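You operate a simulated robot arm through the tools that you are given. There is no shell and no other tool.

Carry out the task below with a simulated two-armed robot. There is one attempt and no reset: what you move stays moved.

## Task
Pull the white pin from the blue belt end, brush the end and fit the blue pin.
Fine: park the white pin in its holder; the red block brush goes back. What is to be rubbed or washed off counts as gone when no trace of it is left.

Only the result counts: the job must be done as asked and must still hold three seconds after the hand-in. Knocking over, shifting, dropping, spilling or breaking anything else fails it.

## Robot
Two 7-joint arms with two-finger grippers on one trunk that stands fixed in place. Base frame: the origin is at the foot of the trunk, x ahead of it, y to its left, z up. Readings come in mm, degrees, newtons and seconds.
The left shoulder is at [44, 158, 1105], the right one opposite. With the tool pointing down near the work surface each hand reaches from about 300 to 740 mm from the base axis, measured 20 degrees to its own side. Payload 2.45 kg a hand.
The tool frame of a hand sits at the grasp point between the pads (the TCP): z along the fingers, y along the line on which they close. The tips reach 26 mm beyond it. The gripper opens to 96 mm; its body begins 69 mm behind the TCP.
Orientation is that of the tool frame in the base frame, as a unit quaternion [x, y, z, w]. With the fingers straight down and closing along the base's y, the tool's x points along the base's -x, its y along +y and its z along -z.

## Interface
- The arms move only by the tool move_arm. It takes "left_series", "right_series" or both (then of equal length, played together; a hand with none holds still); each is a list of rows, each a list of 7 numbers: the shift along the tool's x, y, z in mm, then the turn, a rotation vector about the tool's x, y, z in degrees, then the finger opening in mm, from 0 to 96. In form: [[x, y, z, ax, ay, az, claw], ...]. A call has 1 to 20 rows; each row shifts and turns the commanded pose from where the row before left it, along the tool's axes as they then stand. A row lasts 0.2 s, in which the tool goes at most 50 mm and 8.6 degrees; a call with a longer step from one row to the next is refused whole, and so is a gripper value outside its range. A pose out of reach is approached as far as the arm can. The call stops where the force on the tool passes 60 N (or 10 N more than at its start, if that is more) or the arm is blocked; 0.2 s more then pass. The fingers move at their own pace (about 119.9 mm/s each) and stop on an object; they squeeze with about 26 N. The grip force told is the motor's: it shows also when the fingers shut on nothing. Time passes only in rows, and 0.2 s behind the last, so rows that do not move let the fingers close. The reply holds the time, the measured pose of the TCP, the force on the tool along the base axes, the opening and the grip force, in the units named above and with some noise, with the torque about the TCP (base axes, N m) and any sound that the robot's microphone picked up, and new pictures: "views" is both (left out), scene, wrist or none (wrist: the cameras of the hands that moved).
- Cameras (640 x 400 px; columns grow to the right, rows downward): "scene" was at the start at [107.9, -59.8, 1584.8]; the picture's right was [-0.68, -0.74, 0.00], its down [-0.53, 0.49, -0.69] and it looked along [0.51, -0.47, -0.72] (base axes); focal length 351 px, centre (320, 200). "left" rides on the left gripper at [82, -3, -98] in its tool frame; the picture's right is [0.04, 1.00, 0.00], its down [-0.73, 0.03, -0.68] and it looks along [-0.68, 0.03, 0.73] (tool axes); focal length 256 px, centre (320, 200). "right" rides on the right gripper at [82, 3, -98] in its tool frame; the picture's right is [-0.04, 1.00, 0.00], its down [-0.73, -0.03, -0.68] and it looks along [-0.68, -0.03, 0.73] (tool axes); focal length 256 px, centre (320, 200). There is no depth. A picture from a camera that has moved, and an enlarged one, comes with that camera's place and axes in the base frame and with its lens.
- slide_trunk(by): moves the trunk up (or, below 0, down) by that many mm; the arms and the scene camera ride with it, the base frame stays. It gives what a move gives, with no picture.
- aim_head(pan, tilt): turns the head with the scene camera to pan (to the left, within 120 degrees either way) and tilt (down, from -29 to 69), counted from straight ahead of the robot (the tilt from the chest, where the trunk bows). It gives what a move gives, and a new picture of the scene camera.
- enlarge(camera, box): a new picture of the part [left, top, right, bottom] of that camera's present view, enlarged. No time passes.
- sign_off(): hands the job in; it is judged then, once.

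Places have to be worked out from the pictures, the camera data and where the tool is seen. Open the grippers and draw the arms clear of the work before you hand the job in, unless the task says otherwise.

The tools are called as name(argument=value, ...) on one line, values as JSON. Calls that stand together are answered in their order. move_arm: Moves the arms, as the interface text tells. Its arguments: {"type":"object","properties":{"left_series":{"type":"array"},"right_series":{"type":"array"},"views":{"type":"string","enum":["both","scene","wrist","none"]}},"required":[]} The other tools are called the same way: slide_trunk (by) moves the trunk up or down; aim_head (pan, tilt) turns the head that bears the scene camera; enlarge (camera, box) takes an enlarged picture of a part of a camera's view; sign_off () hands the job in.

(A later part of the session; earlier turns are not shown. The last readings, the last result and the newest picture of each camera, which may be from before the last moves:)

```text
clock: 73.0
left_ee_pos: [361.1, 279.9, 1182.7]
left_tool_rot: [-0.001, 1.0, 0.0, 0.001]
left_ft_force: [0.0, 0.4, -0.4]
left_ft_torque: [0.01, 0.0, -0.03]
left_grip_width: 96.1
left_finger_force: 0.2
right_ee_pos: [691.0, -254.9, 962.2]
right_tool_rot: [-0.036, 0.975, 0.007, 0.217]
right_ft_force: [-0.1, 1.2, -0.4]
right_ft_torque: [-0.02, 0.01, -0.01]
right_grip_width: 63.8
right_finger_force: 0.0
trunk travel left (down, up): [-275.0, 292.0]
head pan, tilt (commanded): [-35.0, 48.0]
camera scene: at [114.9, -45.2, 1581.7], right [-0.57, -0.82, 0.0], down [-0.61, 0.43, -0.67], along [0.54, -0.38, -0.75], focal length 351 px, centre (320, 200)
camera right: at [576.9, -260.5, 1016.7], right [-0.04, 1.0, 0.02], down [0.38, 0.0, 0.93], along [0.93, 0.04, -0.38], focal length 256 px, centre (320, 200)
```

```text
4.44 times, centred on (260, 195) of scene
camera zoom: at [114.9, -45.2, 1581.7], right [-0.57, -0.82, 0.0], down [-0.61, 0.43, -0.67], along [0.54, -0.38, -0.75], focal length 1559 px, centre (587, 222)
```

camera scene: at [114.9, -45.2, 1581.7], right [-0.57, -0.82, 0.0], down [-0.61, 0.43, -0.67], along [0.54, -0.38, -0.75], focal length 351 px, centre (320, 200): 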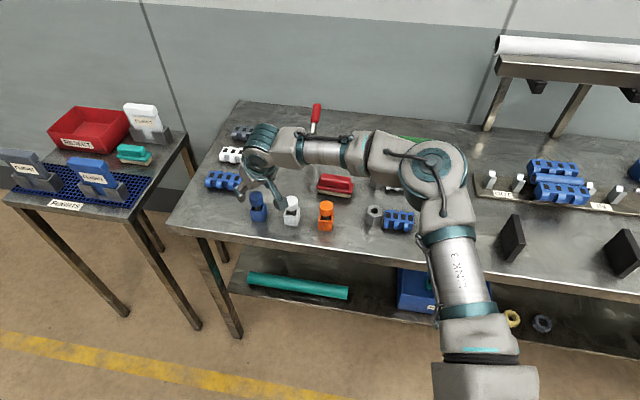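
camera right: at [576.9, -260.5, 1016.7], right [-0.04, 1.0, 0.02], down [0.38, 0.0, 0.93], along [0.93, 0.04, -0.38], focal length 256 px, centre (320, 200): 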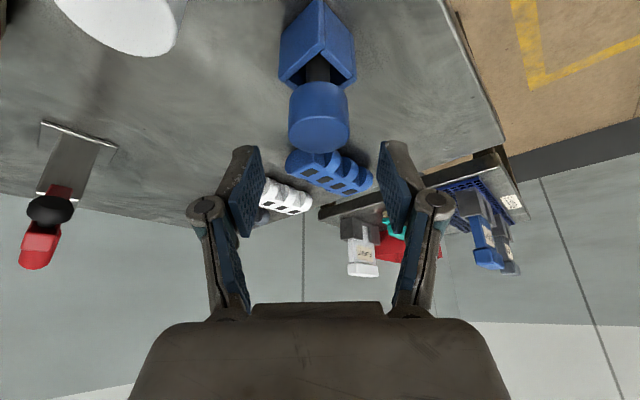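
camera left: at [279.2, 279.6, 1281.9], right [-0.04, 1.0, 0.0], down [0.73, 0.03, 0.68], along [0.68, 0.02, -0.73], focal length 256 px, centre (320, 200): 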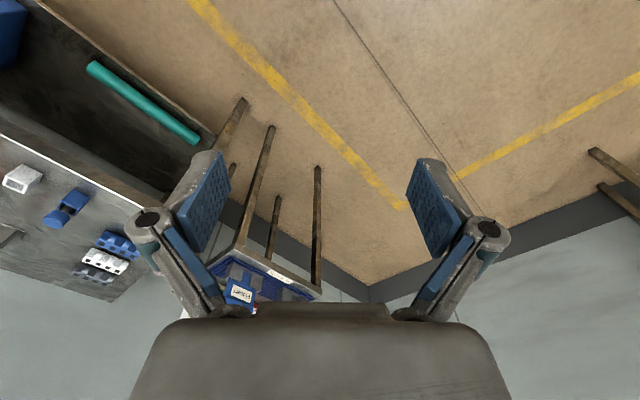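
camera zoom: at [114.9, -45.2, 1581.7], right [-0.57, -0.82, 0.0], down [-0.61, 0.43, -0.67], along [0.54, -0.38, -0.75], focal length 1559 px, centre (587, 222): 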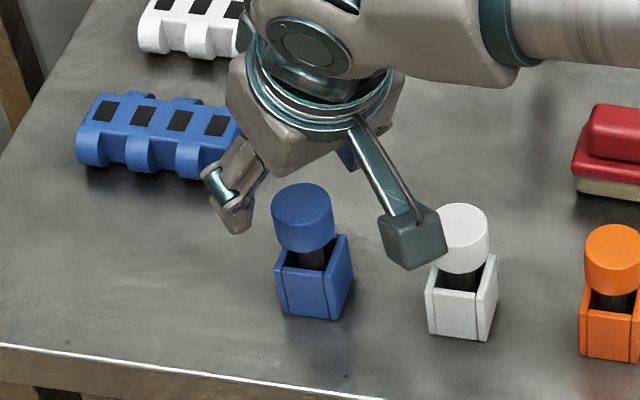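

The TCP (691, -255) is aligned with the blue head (692, -256). I descend along the vertical to z ≈ 928.

move_arm(right_series=[[3.6, 0, 7.7, 0, 0, 0, 64], [3.6, 0, 7.7, 0, 0, 0, 64], [3.6, 0, 7.7, 0, 0, 0, 64], [3.4, 0, 7.2, 0, 0, 0, 64], [0, 0, 0, 0, 0, 0, 64], [0, 0, 0, 0, 0, 0, 64]], views="both")

enlarge(camera="right", box=[240, 60, 400, 240])

enlarge(camera="scene", box=[210, 150, 310, 240])

```text
clock: 74.5
left_ee_pos: [363.1, 279.9, 1182.7]
left_tool_rot: [-0.001, 1.0, -0.001, 0.001]
left_ft_force: [0.5, -0.1, -0.2]
left_ft_torque: [-0.04, 0.02, 0.0]
left_grip_width: 95.9
left_finger_force: 0.1
right_ee_pos: [692.0, -253.8, 929.3]
right_tool_rot: [-0.036, 0.976, 0.007, 0.217]
right_ft_force: [0.4, -0.3, 0.0]
right_ft_torque: [0.0, -0.03, 0.0]
right_grip_width: 64.2
right_finger_force: 0.1
trunk travel left (down, up): [-275.0, 292.0]
head pan, tilt (commanded): [-35.0, 48.0]
camera scene: at [114.7, -45.3, 1581.7], right [-0.57, -0.82, 0.0], down [-0.61, 0.43, -0.67], along [0.54, -0.38, -0.75], focal length 351 px, centre (320, 200)
camera right: at [576.6, -259.7, 983.4], right [-0.04, 1.0, 0.02], down [0.38, 0.0, 0.93], along [0.93, 0.04, -0.38], focal length 256 px, centre (320, 200)
```

scene: 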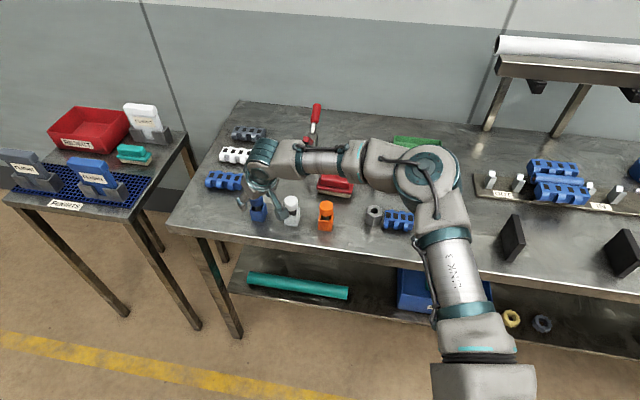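
right: 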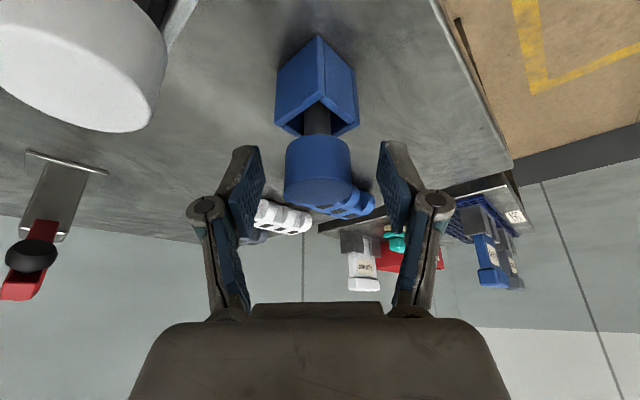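

```text
2.22 times, centred on (320, 150) of right
camera zoom: at [576.6, -259.7, 983.4], right [-0.04, 1.0, 0.02], down [0.38, 0.0, 0.93], along [0.93, 0.04, -0.38], focal length 569 px, centre (320, 311)
```

zoom: 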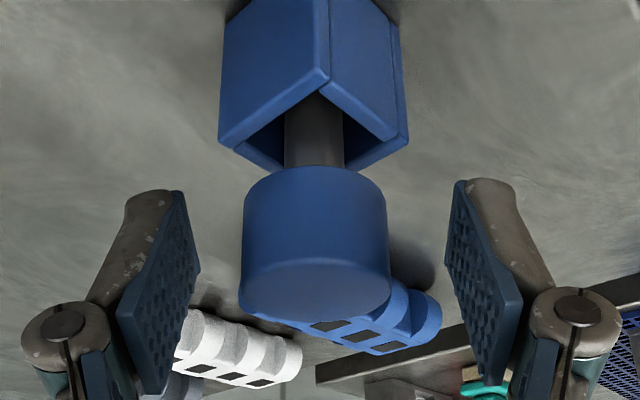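

```text
4.44 times, centred on (260, 195) of scene
camera zoom: at [114.7, -45.3, 1581.7], right [-0.57, -0.82, 0.0], down [-0.61, 0.43, -0.67], along [0.54, -0.38, -0.75], focal length 1559 px, centre (587, 222)
```

zoom: 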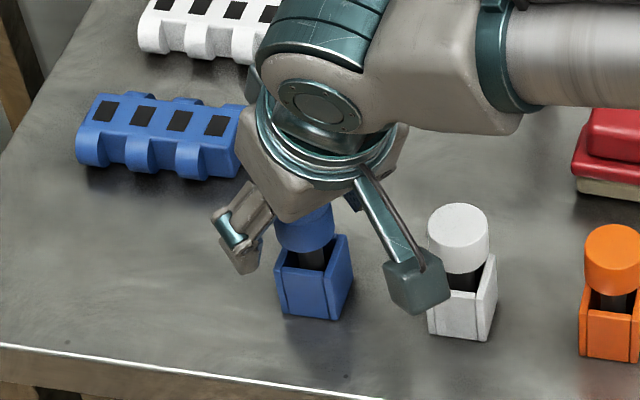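

The head lies between the pads, about 1.5 mm to the right of centre. I correct that, go 2 mm lower and close.

move_arm(right_series=[[0.8, -1.5, 1.8, 0, 0, 0, 64], [0, 0, 0, 0, 0, 0, 50], [0, 0, 0, 0, 0, 0, 38], [0, 0, 0, 0, 0, 0, 10], [0, 0, 0, 0, 0, 0, 5], [0, 0, 0, 0, 0, 0, 5]], views="wrist")

enlarge(camera="right", box=[240, 60, 400, 240])

```text
clock: 75.8
left_ee_pos: [362.4, 280.3, 1183.4]
left_tool_rot: [-0.001, 1.0, 0.0, 0.001]
left_ft_force: [-0.3, -0.3, -0.7]
left_ft_torque: [-0.01, 0.02, 0.02]
left_grip_width: 96.1
left_finger_force: 0.0
right_ee_pos: [690.6, -255.3, 927.3]
right_tool_rot: [-0.036, 0.976, 0.007, 0.217]
right_ft_force: [0.2, 0.1, 1.2]
right_ft_torque: [-0.01, -0.06, 0.04]
right_grip_width: 31.8
right_finger_force: 26.3
trunk travel left (down, up): [-275.0, 292.0]
head pan, tilt (commanded): [-35.0, 48.0]
camera right: at [576.3, -261.2, 981.7], right [-0.04, 1.0, 0.02], down [0.38, 0.0, 0.93], along [0.93, 0.04, -0.38], focal length 256 px, centre (320, 200)
```

right: 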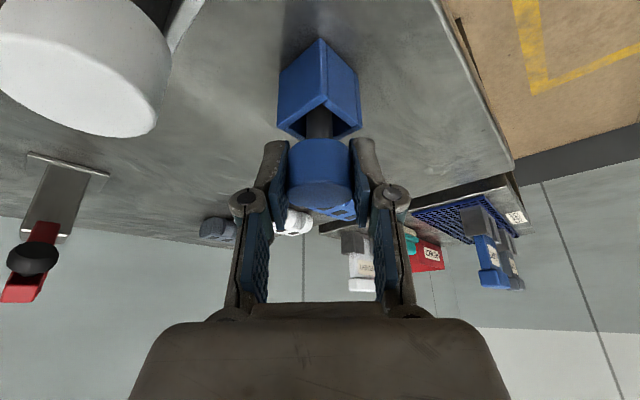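

```text
2.22 times, centred on (320, 150) of right
camera zoom: at [576.3, -261.2, 981.7], right [-0.04, 1.0, 0.02], down [0.38, 0.0, 0.93], along [0.93, 0.04, -0.38], focal length 569 px, centre (320, 311)
```

zoom: 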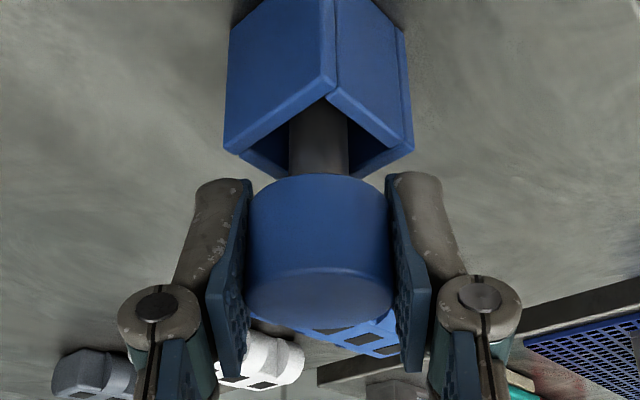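

Gripped at 31.8 mm with 26 N. I lift straight up ~46 mm, slowly first.

move_arm(right_series=[[-1.7, 0, -3.6, 0, 0, 0, 5], [-3.4, 0, -7.2, 0, 0, 0, 5], [-4.2, 0, -9.1, 0, 0, 0, 5], [-5.1, 0, -10.9, 0, 0, 0, 5], [-5.1, 0, -10.9, 0, 0, 0, 5], [0, 0, 0, 0, 0, 0, 5]], views="both")

enlarge(camera="scene", box=[210, 150, 310, 240])

```text
clock: 77.2
left_ee_pos: [362.3, 280.7, 1183.2]
left_tool_rot: [-0.002, 1.0, 0.0, 0.001]
left_ft_force: [0.9, 0.1, 0.0]
left_ft_torque: [0.02, 0.01, 0.0]
left_grip_width: 95.8
left_finger_force: 0.0
right_ee_pos: [690.3, -255.5, 974.1]
right_tool_rot: [-0.035, 0.975, 0.007, 0.217]
right_ft_force: [-0.9, -0.7, -0.9]
right_ft_torque: [-0.03, 0.03, 0.0]
right_grip_width: 32.1
right_finger_force: 26.1
trunk travel left (down, up): [-275.0, 292.0]
head pan, tilt (commanded): [-35.0, 48.0]
camera scene: at [115.1, -45.4, 1581.7], right [-0.57, -0.82, 0.0], down [-0.61, 0.43, -0.67], along [0.54, -0.38, -0.75], focal length 351 px, centre (320, 200)
camera right: at [576.7, -261.4, 1028.5], right [-0.04, 1.0, 0.02], down [0.38, 0.0, 0.93], along [0.93, 0.04, -0.38], focal length 256 px, centre (320, 200)
```

scene: 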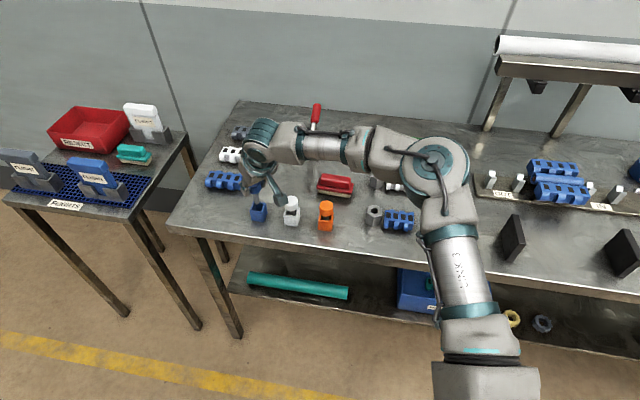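
right: 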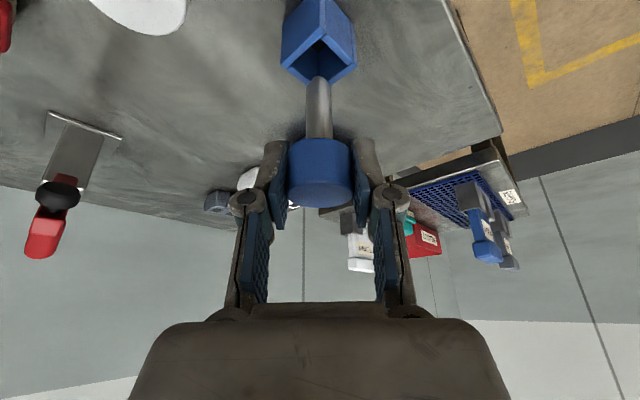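

```text
4.44 times, centred on (260, 195) of scene
camera zoom: at [115.1, -45.4, 1581.7], right [-0.57, -0.82, 0.0], down [-0.61, 0.43, -0.67], along [0.54, -0.38, -0.75], focal length 1559 px, centre (587, 222)
```

zoom: 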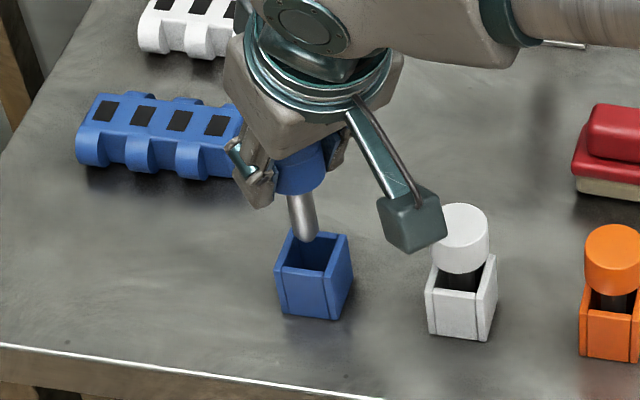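

The pin hangs vertical, clear of its holder. I raise it further and carry it, keeping the same attitude, over the hex socket at (509.5, -495.5).

move_arm(right_series=[[-5.9, 0, -12.7, 0, 0, 0, 5], [-5.9, 0, -12.7, 0, 0, 0, 5], [4.0, -12.3, -17.3, 0, 0, 0, 5], [4.0, -12.3, -17.3, 0, 0, 0, 5], [9.9, -12.3, -4.6, 0, 0, 0, 5], [21.3, -27.1, -9.9, 0, 0, 0, 5], [21.3, -27.1, -9.9, 0, 0, 0, 5], [21.3, -27.1, -9.9, 0, 0, 0, 5], [21.3, -27.1, -9.9, 0, 0, 0, 5], [21.3, -27.1, -9.9, 0, 0, 0, 5], [21.3, -27.1, -9.9, 0, 0, 0, 5], [16, -20, -7.4, 0, 0, 0, 5], [0, 0, 0, 0, 0, 0, 5], [0, 0, 0, 0, 0, 0, 5]], views="both")

```text
clock: 80.2
left_ee_pos: [362.9, 278.2, 1183.3]
left_tool_rot: [-0.001, 1.0, 0.0, 0.001]
left_ft_force: [1.2, 0.3, 0.6]
left_ft_torque: [0.03, 0.02, -0.01]
left_grip_width: 95.9
left_finger_force: 0.0
right_ee_pos: [515.7, -490.5, 1027.8]
right_tool_rot: [-0.035, 0.975, 0.007, 0.217]
right_ft_force: [0.6, 0.4, 0.3]
right_ft_torque: [-0.01, 0.04, 0.02]
right_grip_width: 32.1
right_finger_force: 25.7
trunk travel left (down, up): [-275.0, 292.0]
head pan, tilt (commanded): [-35.0, 48.0]
camera scene: at [113.0, -47.0, 1581.8], right [-0.57, -0.82, 0.0], down [-0.61, 0.43, -0.67], along [0.55, -0.38, -0.75], focal length 351 px, centre (320, 200)
camera right: at [401.0, -496.9, 1082.3], right [-0.04, 1.0, 0.02], down [0.38, 0.0, 0.93], along [0.93, 0.04, -0.38], focal length 256 px, centre (320, 200)
```

scene: 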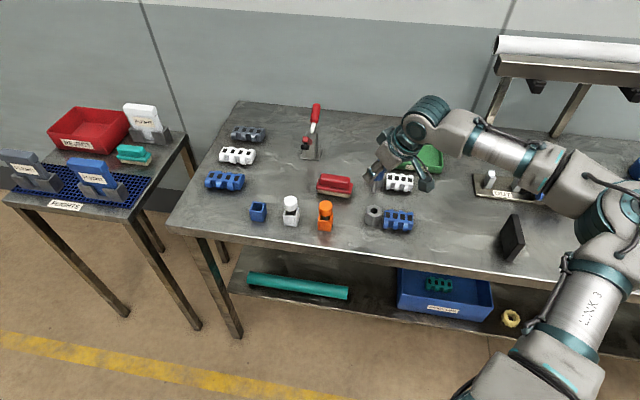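
right: 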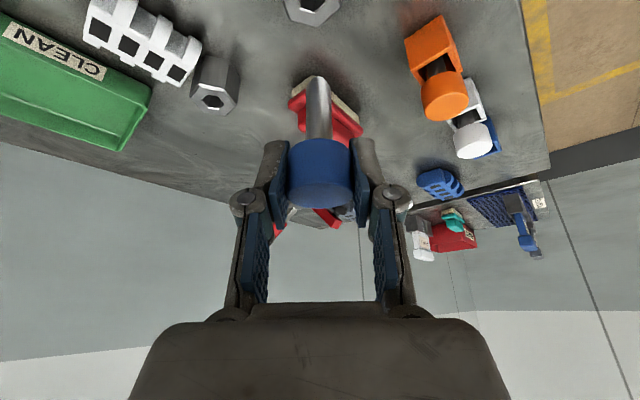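

The hand is at (516, -490.5, 1028) above the socket region. I enlarge both views to judge the pin axis against the hex hole.

enlarge(camera="scene", box=[340, 160, 440, 240])

enlarge(camera="right", box=[250, 0, 390, 160])

```text
5.00 times, centred on (390, 200) of scene
camera zoom: at [113.0, -47.0, 1581.8], right [-0.57, -0.82, 0.0], down [-0.61, 0.43, -0.67], along [0.55, -0.38, -0.75], focal length 1754 px, centre (-30, 200)
```

zoom: 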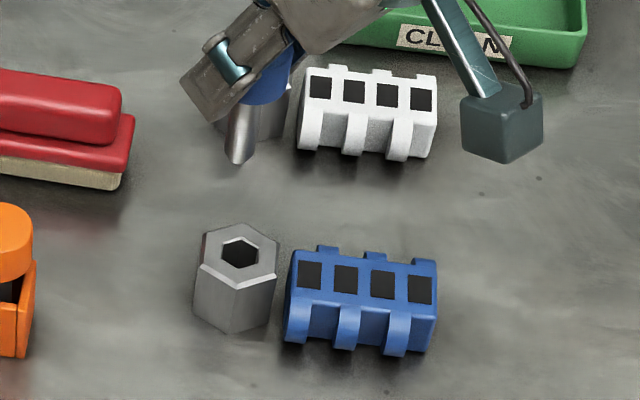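

```text
2.50 times, centred on (320, 80) of right
camera zoom: at [401.0, -496.9, 1082.3], right [-0.04, 1.0, 0.02], down [0.38, 0.0, 0.93], along [0.93, 0.04, -0.38], focal length 640 px, centre (320, 500)
```

zoom: 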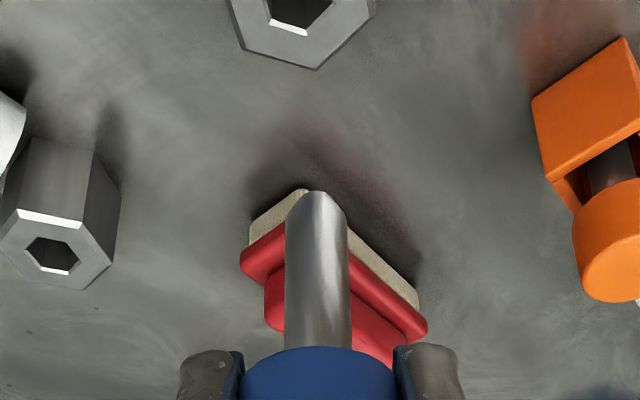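

By both cameras and the earlier seat readings, the socket centre is at about (-7, -5) mm from the pin axis. I shift accordingly and lower the tip to ~10 mm above the socket for a check.

move_arm(right_series=[[6.8, -4.3, -3.2, 0, 0, 0, 5], [5.8, 0, 12.46, 0, 0, 0, 5], [5.8, 0, 12.46, 0, 0, 0, 5], [5.8, 0, 12.46, 0, 0, 0, 5], [5.4, 0, 11.6, 0, 0, 0, 5], [0, 0, 0, 0, 0, 0, 5], [0, 0, 0, 0, 0, 0, 5]], views="both")

enlarge(camera="scene", box=[350, 170, 420, 240])

enlarge(camera="right", box=[250, 0, 390, 160])

```text
clock: 81.8
left_ee_pos: [361.8, 277.7, 1182.1]
left_tool_rot: [-0.001, 1.0, 0.0, 0.001]
left_ft_force: [0.9, -0.6, -0.2]
left_ft_torque: [-0.02, 0.03, 0.0]
left_grip_width: 95.9
left_finger_force: 0.1
right_ee_pos: [509.0, -495.4, 974.9]
right_tool_rot: [-0.036, 0.976, 0.008, 0.217]
right_ft_force: [-0.9, -0.8, -0.6]
right_ft_torque: [0.01, 0.01, -0.01]
right_grip_width: 32.0
right_finger_force: 25.6
trunk travel left (down, up): [-275.0, 292.0]
head pan, tilt (commanded): [-35.0, 48.0]
camera scene: at [113.1, -47.8, 1581.8], right [-0.57, -0.82, 0.0], down [-0.61, 0.43, -0.67], along [0.55, -0.38, -0.75], focal length 351 px, centre (320, 200)
camera right: at [394.2, -501.7, 1030.4], right [-0.04, 1.0, 0.02], down [0.38, 0.0, 0.93], along [0.93, 0.04, -0.38], focal length 256 px, centre (320, 200)
```

scene: 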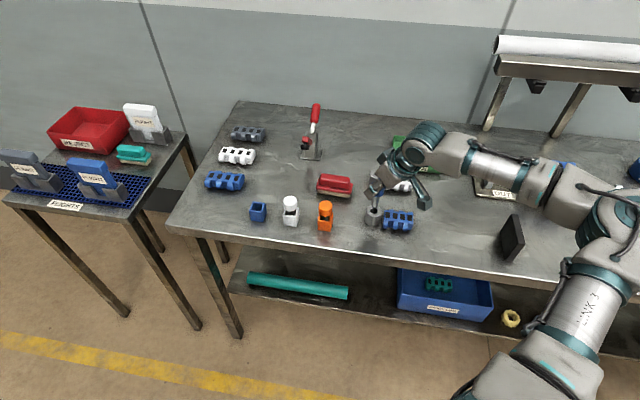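
right: 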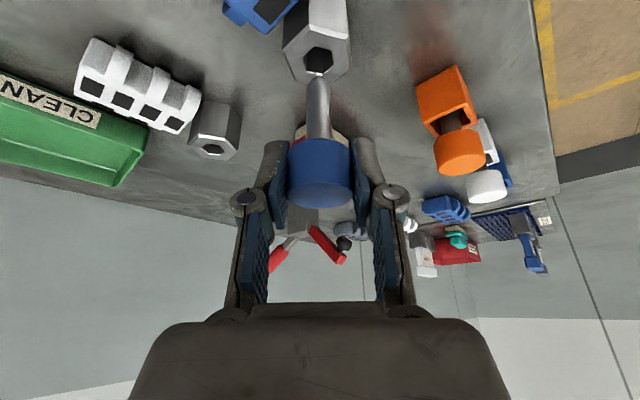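

```text
5.71 times, centred on (385, 205) of scene
camera zoom: at [113.1, -47.8, 1581.8], right [-0.57, -0.82, 0.0], down [-0.61, 0.43, -0.67], along [0.55, -0.38, -0.75], focal length 2004 px, centre (-51, 171)
```

zoom: 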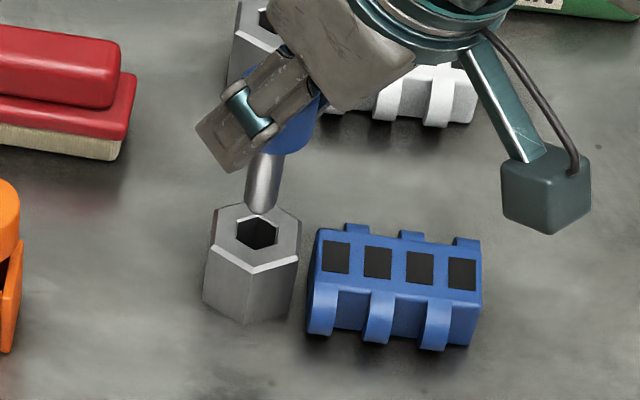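

```text
2.50 times, centred on (320, 80) of right
camera zoom: at [394.2, -501.7, 1030.4], right [-0.04, 1.0, 0.02], down [0.38, 0.0, 0.93], along [0.93, 0.04, -0.38], focal length 640 px, centre (320, 500)
```

zoom: 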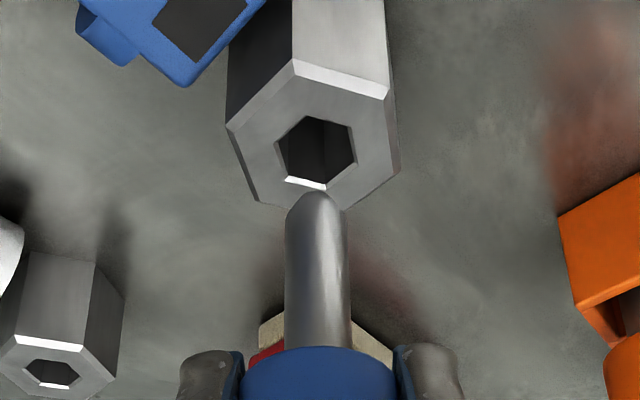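

Tip and hole agree within ~1.5 mm. I apply a 1 mm correction and lower slowly so the tip enters the hole, watching the force.

move_arm(right_series=[[0.9, 0.5, -0.4, 0, 0, 0, 5], [2.1, 0, 4.53, 0, 0, 0, 5], [2.1, 0, 4.53, 0, 0, 0, 5], [2.1, 0, 4.53, 0, 0, 0, 5], [2.1, 0, 4.53, 0, 0, 0, 5], [0, 0, 0, 0, 0, 0, 5]], views="both")

enlarge(camera="scene", box=[350, 170, 420, 240])

enlarge(camera="right", box=[250, 0, 390, 160])

```text
clock: 83.2
left_ee_pos: [362.4, 278.0, 1184.2]
left_tool_rot: [-0.001, 1.0, -0.001, 0.001]
left_ft_force: [1.1, -0.6, -0.3]
left_ft_torque: [0.0, 0.02, 0.01]
left_grip_width: 96.1
left_finger_force: 0.1
right_ee_pos: [508.7, -494.5, 954.9]
right_tool_rot: [-0.035, 0.976, 0.008, 0.217]
right_ft_force: [-0.1, -0.2, -0.8]
right_ft_torque: [0.01, -0.01, -0.02]
right_grip_width: 32.1
right_finger_force: 26.3
trunk travel left (down, up): [-275.0, 292.0]
head pan, tilt (commanded): [-35.0, 48.0]
camera scene: at [113.0, -47.7, 1581.8], right [-0.57, -0.82, 0.0], down [-0.61, 0.43, -0.67], along [0.55, -0.38, -0.75], focal length 351 px, centre (320, 200)
camera right: at [393.6, -501.1, 1008.8], right [-0.04, 1.0, 0.02], down [0.38, 0.0, 0.93], along [0.93, 0.04, -0.38], focal length 256 px, centre (320, 200)
```

scene: 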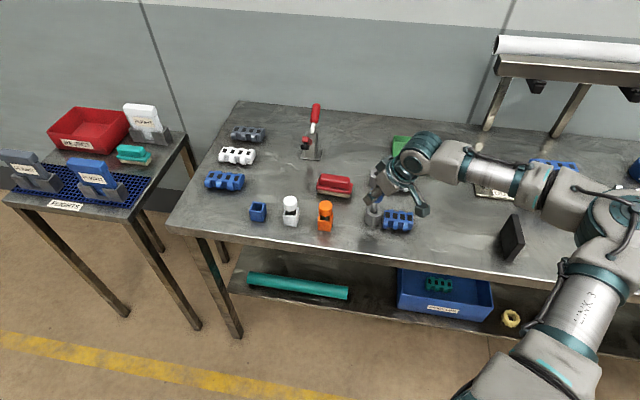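
right: 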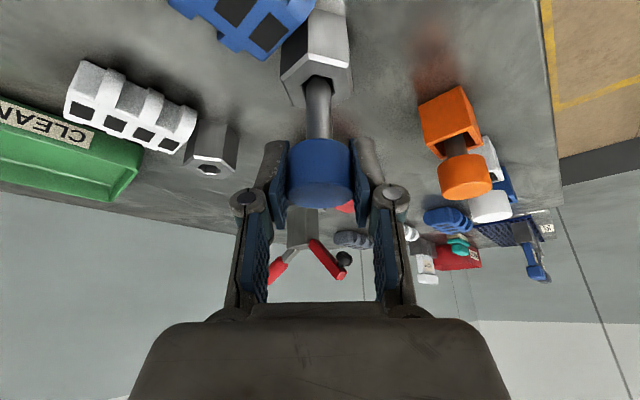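

```text
5.71 times, centred on (385, 205) of scene
camera zoom: at [113.0, -47.7, 1581.8], right [-0.57, -0.82, 0.0], down [-0.61, 0.43, -0.67], along [0.55, -0.38, -0.75], focal length 2004 px, centre (-51, 171)
```

zoom: 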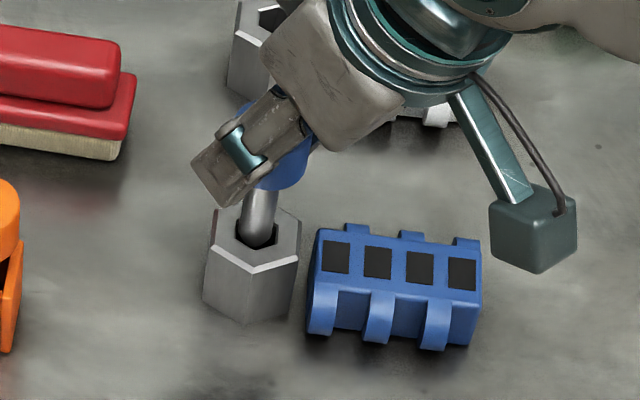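

```text
2.50 times, centred on (320, 80) of right
camera zoom: at [393.6, -501.1, 1008.8], right [-0.04, 1.0, 0.02], down [0.38, 0.0, 0.93], along [0.93, 0.04, -0.38], focal length 640 px, centre (320, 500)
```

zoom: 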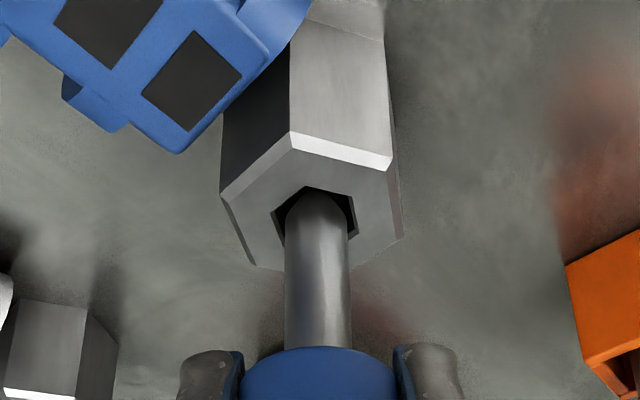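

The tip is inside the hole without any contact force. I continue down to z ≈ 934.

move_arm(right_series=[[2.1, -0.5, 4.53, 0, 0, 0, 5], [2.1, 0, 4.53, 0, 0, 0, 5], [2.1, 0, 4.53, 0, 0, 0, 5], [2.1, 0, 4.53, 0, 0, 0, 5], [0, 0, 0, 0, 0, 0, 5]], views="both")

enlarge(camera="scene", box=[350, 170, 420, 240])

enlarge(camera="right", box=[250, 0, 390, 160])

```text
clock: 84.5
left_ee_pos: [363.2, 278.7, 1183.4]
left_tool_rot: [-0.001, 1.0, 0.0, 0.001]
left_ft_force: [0.1, -0.1, 0.2]
left_ft_torque: [0.01, -0.01, -0.03]
left_grip_width: 95.9
left_finger_force: 0.1
right_ee_pos: [508.6, -496.4, 933.8]
right_tool_rot: [-0.035, 0.975, 0.008, 0.217]
right_ft_force: [-0.6, -0.3, -0.4]
right_ft_torque: [-0.02, 0.02, -0.01]
right_grip_width: 31.9
right_finger_force: 26.2
trunk travel left (down, up): [-275.0, 292.0]
head pan, tilt (commanded): [-35.0, 48.0]
camera scene: at [113.0, -47.7, 1581.8], right [-0.57, -0.82, 0.0], down [-0.61, 0.43, -0.67], along [0.55, -0.38, -0.75], focal length 351 px, centre (320, 200)
camera right: at [392.9, -501.6, 989.4], right [-0.04, 1.0, 0.02], down [0.38, 0.0, 0.93], along [0.93, 0.04, -0.38], focal length 256 px, centre (320, 200)
```

scene: 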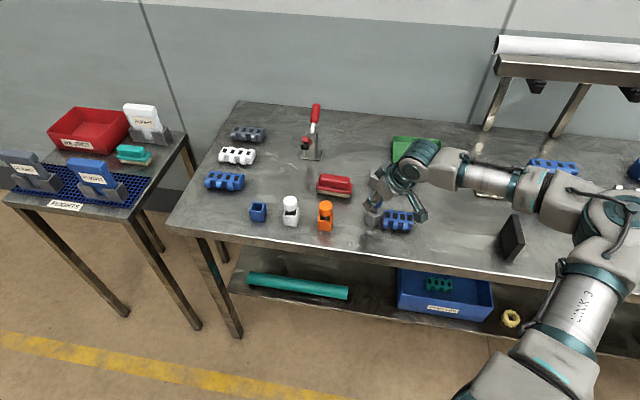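
right: 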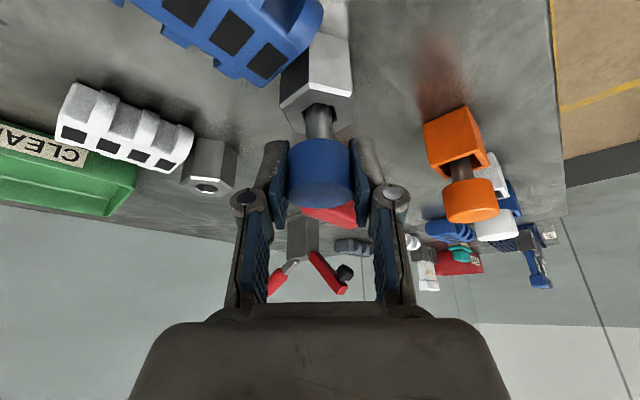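

```text
5.71 times, centred on (385, 205) of scene
camera zoom: at [113.0, -47.7, 1581.8], right [-0.57, -0.82, 0.0], down [-0.61, 0.43, -0.67], along [0.55, -0.38, -0.75], focal length 2004 px, centre (-51, 171)
```

zoom: 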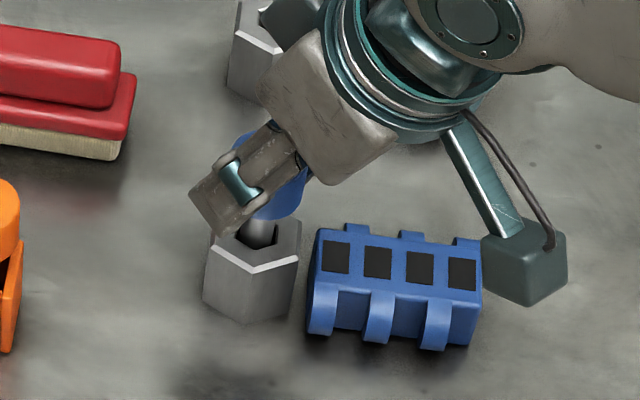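

```text
2.50 times, centred on (320, 80) of right
camera zoom: at [392.9, -501.6, 989.4], right [-0.04, 1.0, 0.02], down [0.38, 0.0, 0.93], along [0.93, 0.04, -0.38], focal length 640 px, centre (320, 500)
```

zoom: 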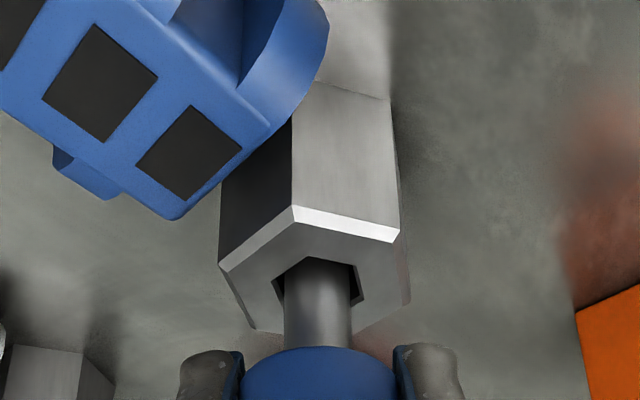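

The shank slides in freely. I lower the last millimetres slowly to the seat (expected near z ≈ 928).

move_arm(right_series=[[0.63, 0, 1.36, 0, 0, 0, 5], [0.63, 0, 1.36, 0, 0, 0, 5], [0.42, 0, 0.91, 0, 0, 0, 5], [0, 0, 0, 0, 0, 0, 5]], views="none")

```text
clock: 85.5
left_ee_pos: [361.9, 277.4, 1184.0]
left_tool_rot: [-0.001, 1.0, 0.0, 0.0]
left_ft_force: [-0.1, -0.1, 1.4]
left_ft_torque: [0.0, -0.03, 0.01]
left_grip_width: 95.9
left_finger_force: 0.1
right_ee_pos: [509.3, -494.5, 931.4]
right_tool_rot: [-0.034, 0.975, 0.008, 0.218]
right_ft_force: [0.2, -0.8, -0.5]
right_ft_torque: [-0.01, 0.06, -0.05]
right_grip_width: 32.0
right_finger_force: 25.9
trunk travel left (down, up): [-275.0, 292.0]
head pan, tilt (commanded): [-35.0, 48.0]
```

Still free at about 930–931. I go on in 1 mm steps.

move_arm(right_series=[[0.42, 0, 0.91, 0, 0, 0, 5], [0.42, 0, 0.91, 0, 0, 0, 5], [0, 0, 0, 0, 0, 0, 5]], views="none")

```text
clock: 86.2
left_ee_pos: [362.4, 277.4, 1183.5]
left_tool_rot: [-0.001, 1.0, -0.002, 0.001]
left_ft_force: [-0.3, -0.2, -0.3]
left_ft_torque: [-0.01, -0.04, 0.02]
left_grip_width: 96.0
left_finger_force: 0.1
right_ee_pos: [508.0, -495.5, 928.0]
right_tool_rot: [-0.034, 0.975, 0.007, 0.218]
right_ft_force: [-0.5, -0.1, -0.4]
right_ft_torque: [-0.01, 0.0, 0.0]
right_grip_width: 31.9
right_finger_force: 26.5
trunk travel left (down, up): [-275.0, 292.0]
head pan, tilt (commanded): [-35.0, 48.0]
```

Still no contact at 928. I step down 1 mm more, twice.

move_arm(right_series=[[0.42, 0, 0.91, 0, 0, 0, 5], [0.42, 0, 0.91, 0, 0, 0, 5], [0, 0, 0, 0, 0, 0, 5]], views="wrist")

enlarge(camera="right", box=[240, 60, 400, 240])

```text
clock: 87.0
left_ee_pos: [361.5, 277.6, 1182.8]
left_tool_rot: [0.0, 1.0, -0.001, 0.0]
left_ft_force: [0.5, 0.3, 0.6]
left_ft_torque: [-0.01, 0.01, -0.02]
left_grip_width: 96.0
left_finger_force: 0.0
right_ee_pos: [508.7, -494.6, 926.4]
right_tool_rot: [-0.035, 0.975, 0.008, 0.218]
right_ft_force: [-2.6, 0.7, 2.3]
right_ft_torque: [0.03, 0.08, 0.03]
right_grip_width: 31.8
right_finger_force: 25.8
trunk travel left (down, up): [-275.0, 292.0]
head pan, tilt (commanded): [-35.0, 48.0]
camera right: at [393.6, -501.3, 981.4], right [-0.04, 1.0, 0.02], down [0.38, 0.0, 0.93], along [0.93, 0.04, -0.38], focal length 256 px, centre (320, 200)
```

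right: 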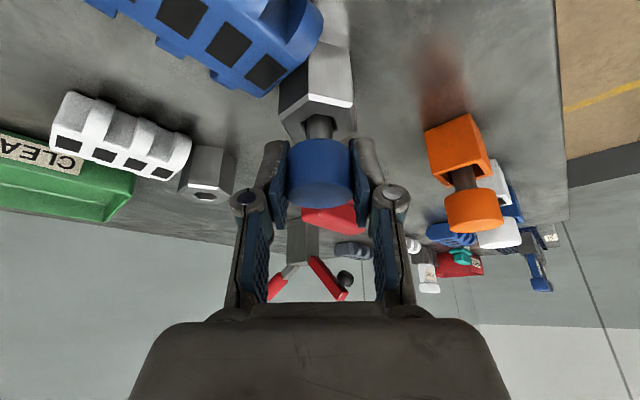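

```text
2.22 times, centred on (320, 150) of right
camera zoom: at [393.6, -501.3, 981.4], right [-0.04, 1.0, 0.02], down [0.38, 0.0, 0.93], along [0.93, 0.04, -0.38], focal length 569 px, centre (320, 311)
```

zoom: 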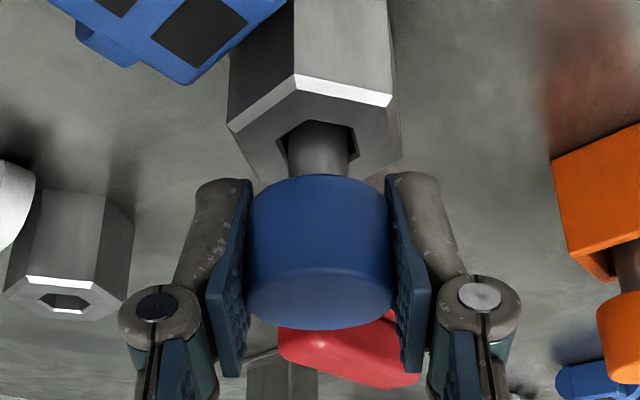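

The force changed (fz +2.3 N, fx -2.6 N): the tip touches the bottom at z ≈ 926.4. I press another 0.7 mm to confirm seating, then open gently.

move_arm(right_series=[[0.3, 0, 0.63, 0, 0, 0, 5], [0, 0, 0, 0, 0, 0, 5]], views="none")

```text
clock: 87.7
left_ee_pos: [361.1, 277.2, 1184.5]
left_tool_rot: [-0.001, 1.0, -0.001, 0.001]
left_ft_force: [-0.5, -0.4, 0.3]
left_ft_torque: [-0.01, -0.02, 0.0]
left_grip_width: 96.0
left_finger_force: 0.0
right_ee_pos: [509.3, -496.0, 926.7]
right_tool_rot: [-0.034, 0.975, 0.007, 0.218]
right_ft_force: [-2.0, -2.0, 6.3]
right_ft_torque: [-0.14, 0.07, -0.02]
right_grip_width: 31.8
right_finger_force: 26.4
trunk travel left (down, up): [-275.0, 292.0]
head pan, tilt (commanded): [-35.0, 48.0]
```

The vertical force rose to 6.3 N without further travel, so the pin is seated on the bottom. I open the fingers gently.

move_arm(right_series=[[0, 0, 0, 0, 0, 0, 32.5], [0, 0, 0, 0, 0, 0, 35], [0, 0, 0, 0, 0, 0, 42], [0, 0, 0, 0, 0, 0, 52], [0, 0, 0, 0, 0, 0, 60], [0, 0, 0, 0, 0, 0, 60]], views="both")

enlarge(camera="right", box=[240, 60, 400, 240])

enlarge(camera="scene", box=[350, 170, 420, 240])

```text
clock: 89.0
left_ee_pos: [362.4, 278.1, 1183.4]
left_tool_rot: [0.0, 1.0, -0.001, 0.001]
left_ft_force: [0.9, 0.8, -1.3]
left_ft_torque: [-0.03, 0.03, 0.01]
left_grip_width: 96.1
left_finger_force: 0.0
right_ee_pos: [508.9, -494.2, 925.4]
right_tool_rot: [-0.035, 0.975, 0.008, 0.218]
right_ft_force: [0.2, 0.2, 0.2]
right_ft_torque: [0.0, 0.05, 0.0]
right_grip_width: 60.3
right_finger_force: 0.1
trunk travel left (down, up): [-275.0, 292.0]
head pan, tilt (commanded): [-35.0, 48.0]
camera scene: at [113.1, -47.6, 1581.8], right [-0.57, -0.82, 0.0], down [-0.61, 0.43, -0.67], along [0.55, -0.38, -0.75], focal length 351 px, centre (320, 200)
camera right: at [394.0, -500.9, 980.5], right [-0.04, 1.0, 0.02], down [0.38, 0.0, 0.93], along [0.93, 0.04, -0.38], focal length 256 px, centre (320, 200)
```

scene: 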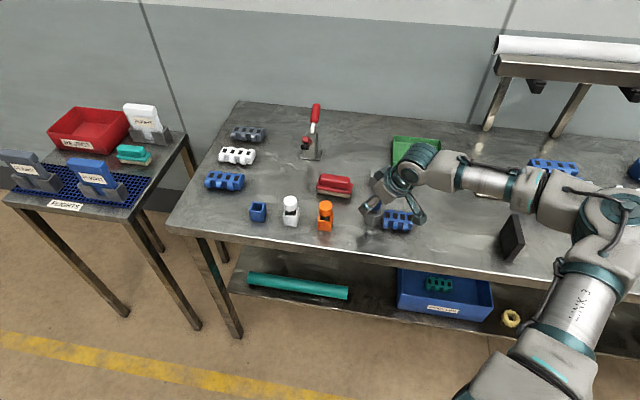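
right: 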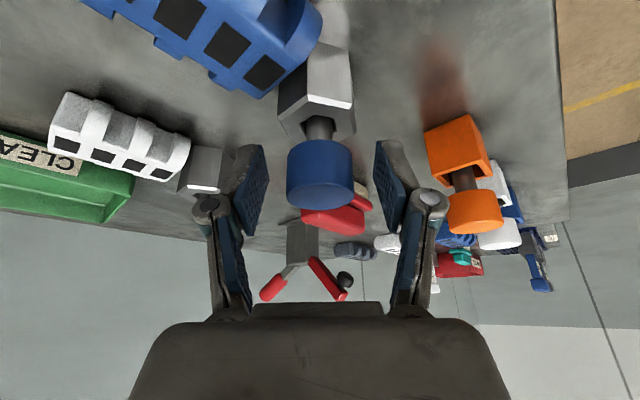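

```text
2.22 times, centred on (320, 150) of right
camera zoom: at [394.0, -500.9, 980.5], right [-0.04, 1.0, 0.02], down [0.38, 0.0, 0.93], along [0.93, 0.04, -0.38], focal length 569 px, centre (320, 311)
```

zoom: 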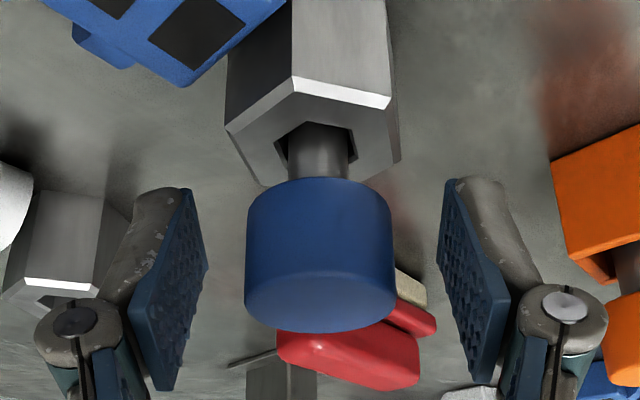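

```text
5.71 times, centred on (385, 205) of scene
camera zoom: at [113.1, -47.6, 1581.8], right [-0.57, -0.82, 0.0], down [-0.61, 0.43, -0.67], along [0.55, -0.38, -0.75], focal length 2004 px, centre (-51, 171)
```

zoom: 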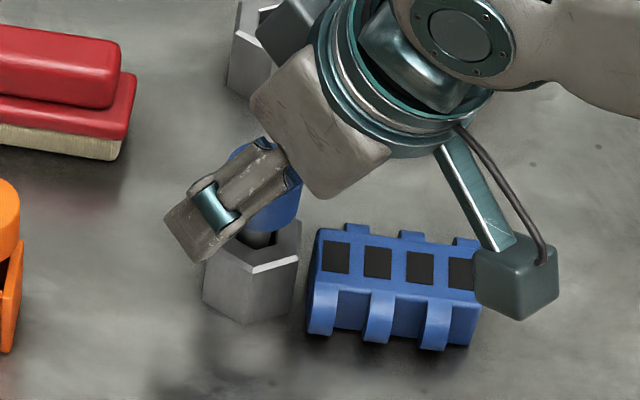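

The pin stands freely in the socket. I withdraw straight up between the open fingers.

move_arm(right_series=[[-3.4, 0, -7.2, 0, 0, 0, 62], [-6.3, 0, -13.6, 0, 0, 0, 64], [-10.6, 0, -22.7, 0, 0, 0, 70], [-12.7, 0, -27.2, 0, 0, 0, 80], [-12.7, 0, -27.2, 0, 0, 0, 90], [-12.7, 0, -27.2, 0, 0, 0, 96], [0, 0, 0, 0, 0, 0, 96]], views="both")

enlarge(camera="scene", box=[350, 170, 420, 240])

```text
clock: 90.7
left_ee_pos: [362.2, 277.7, 1183.7]
left_tool_rot: [0.0, 1.0, -0.001, 0.001]
left_ft_force: [-0.4, 0.5, 0.6]
left_ft_torque: [0.01, -0.02, 0.03]
left_grip_width: 96.1
left_finger_force: 0.1
right_ee_pos: [508.1, -494.8, 1064.0]
right_tool_rot: [-0.036, 0.975, 0.008, 0.218]
right_ft_force: [0.4, -0.3, 0.1]
right_ft_torque: [-0.02, -0.02, 0.0]
right_grip_width: 95.8
right_finger_force: 0.0
trunk travel left (down, up): [-275.0, 292.0]
head pan, tilt (commanded): [-35.0, 48.0]
camera scene: at [113.2, -47.3, 1581.7], right [-0.57, -0.82, 0.0], down [-0.61, 0.43, -0.67], along [0.55, -0.38, -0.75], focal length 351 px, centre (320, 200)
camera right: at [393.6, -501.7, 1119.4], right [-0.04, 1.0, 0.02], down [0.38, 0.0, 0.93], along [0.93, 0.04, -0.38], focal length 256 px, centre (320, 200)
```

scene: 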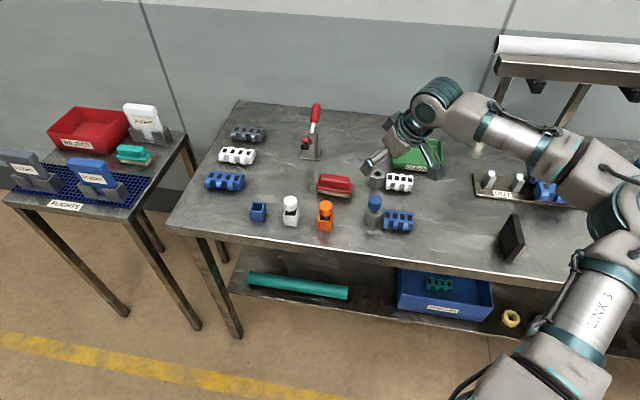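
right: 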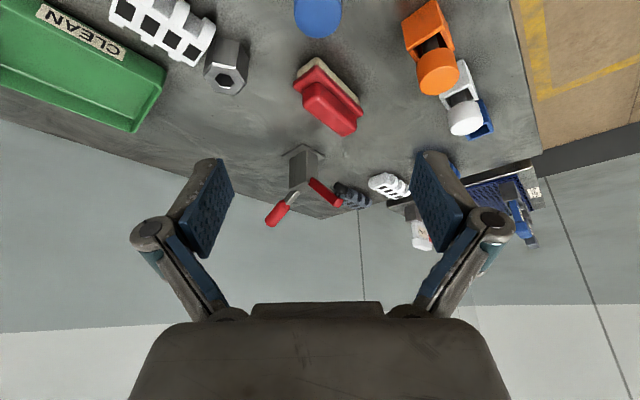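

```text
5.71 times, centred on (385, 205) of scene
camera zoom: at [113.2, -47.3, 1581.7], right [-0.57, -0.82, 0.0], down [-0.61, 0.43, -0.67], along [0.55, -0.38, -0.75], focal length 2004 px, centre (-51, 171)
```

zoom: 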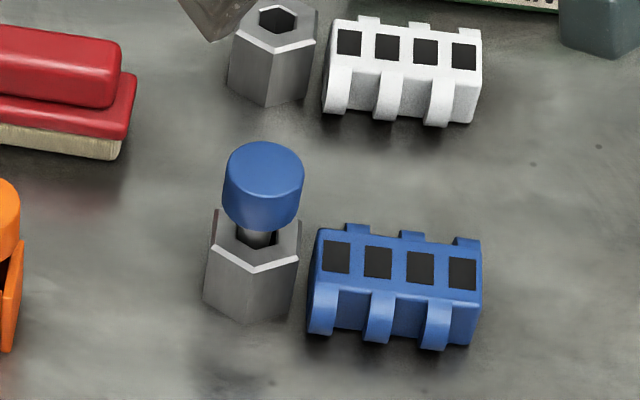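

The blue pin sits in the hex socket at the same height the white one did. I retract the right arm to its clear starting area and bring the tool vertical.

move_arm(right_series=[[17.5, 19.7, -25.3, 0, 0, 0, 96], [17.5, 19.7, -25.3, 0, 0, 0, 96], [17.5, 19.7, -25.3, 0, 0, 0, 96], [17.5, 19.7, -25.3, 0, 0, 0, 96], [17.5, 19.7, -25.3, 0, 0, 0, 96], [17.5, 19.7, -25.3, 0, 0, 0, 96], [17.5, 19.7, -25.3, 0, 0, 0, 96], [17.5, 19.7, -25.3, 0, 0, 0, 96], [0, 0, 0, 0, 6.25, 0, 96], [0, 0, 0, 0, 6.25, 0, 96], [0, 0, 0, 0, 6.25, 0, 96], [0, 0, 0, 0, 6.25, 0, 96], [0, 0, 0, 0, 0, 0, 96], [0, 0, 0, 0, 0, 0, 96]], views="both")

enlarge(camera="scene", box=[190, 110, 430, 250])

enlarge(camera="scene", box=[350, 170, 430, 240])

enlarge(camera="right", box=[80, 90, 440, 320])

```text
clock: 93.7
left_ee_pos: [362.3, 278.8, 1183.5]
left_tool_rot: [-0.001, 1.0, -0.001, 0.0]
left_ft_force: [0.5, -0.2, 1.1]
left_ft_torque: [0.0, 0.02, -0.02]
left_grip_width: 96.2
left_finger_force: 0.0
right_ee_pos: [284.7, -352.5, 1188.7]
right_tool_rot: [-0.036, 0.999, 0.0, 0.001]
right_ft_force: [-0.5, -0.1, 0.2]
right_ft_torque: [-0.01, 0.02, -0.01]
right_grip_width: 95.9
right_finger_force: 0.0
trunk travel left (down, up): [-275.0, 292.0]
head pan, tilt (commanded): [-35.0, 48.0]
camera scene: at [111.9, -46.6, 1581.9], right [-0.57, -0.82, 0.0], down [-0.61, 0.43, -0.67], along [0.55, -0.38, -0.74], focal length 351 px, centre (320, 200)
camera right: at [203.3, -355.3, 1286.0], right [-0.03, 1.0, 0.0], down [0.73, 0.02, 0.68], along [0.68, 0.02, -0.73], focal length 256 px, centre (320, 200)
```

scene: 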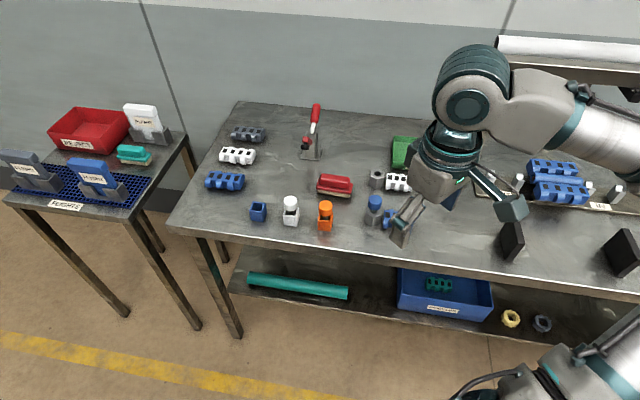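
right: 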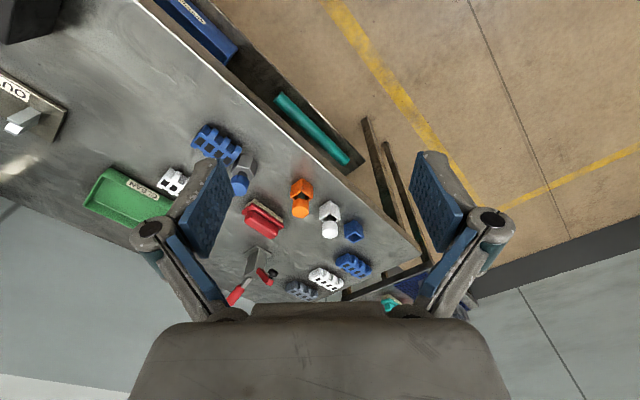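

```text
2.67 times, centred on (310, 180) of scene
camera zoom: at [111.9, -46.6, 1581.9], right [-0.57, -0.82, 0.0], down [-0.61, 0.43, -0.67], along [0.55, -0.38, -0.74], focal length 935 px, centre (347, 253)
```

zoom: 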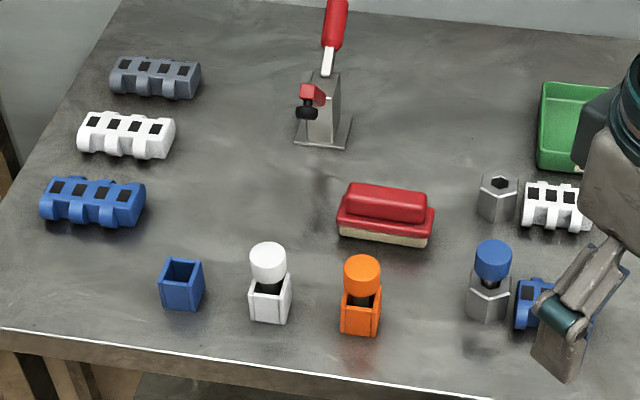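

```text
5.71 times, centred on (390, 205) of scene
camera zoom: at [111.9, -46.6, 1581.9], right [-0.57, -0.82, 0.0], down [-0.61, 0.43, -0.67], along [0.55, -0.38, -0.74], focal length 2004 px, centre (-80, 171)
```

zoom: 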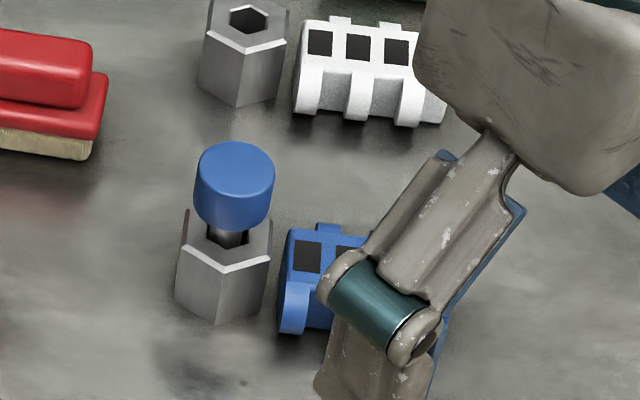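

```text
1.74 times, centred on (260, 205) of right
camera zoom: at [203.3, -355.3, 1286.0], right [-0.03, 1.0, 0.0], down [0.73, 0.02, 0.68], along [0.68, 0.02, -0.73], focal length 445 px, centre (424, 191)
```

zoom: 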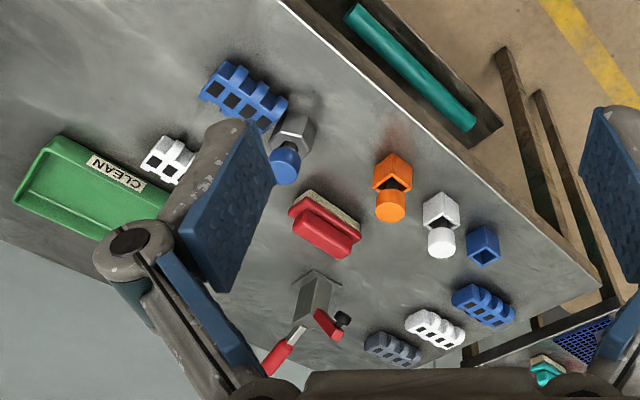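

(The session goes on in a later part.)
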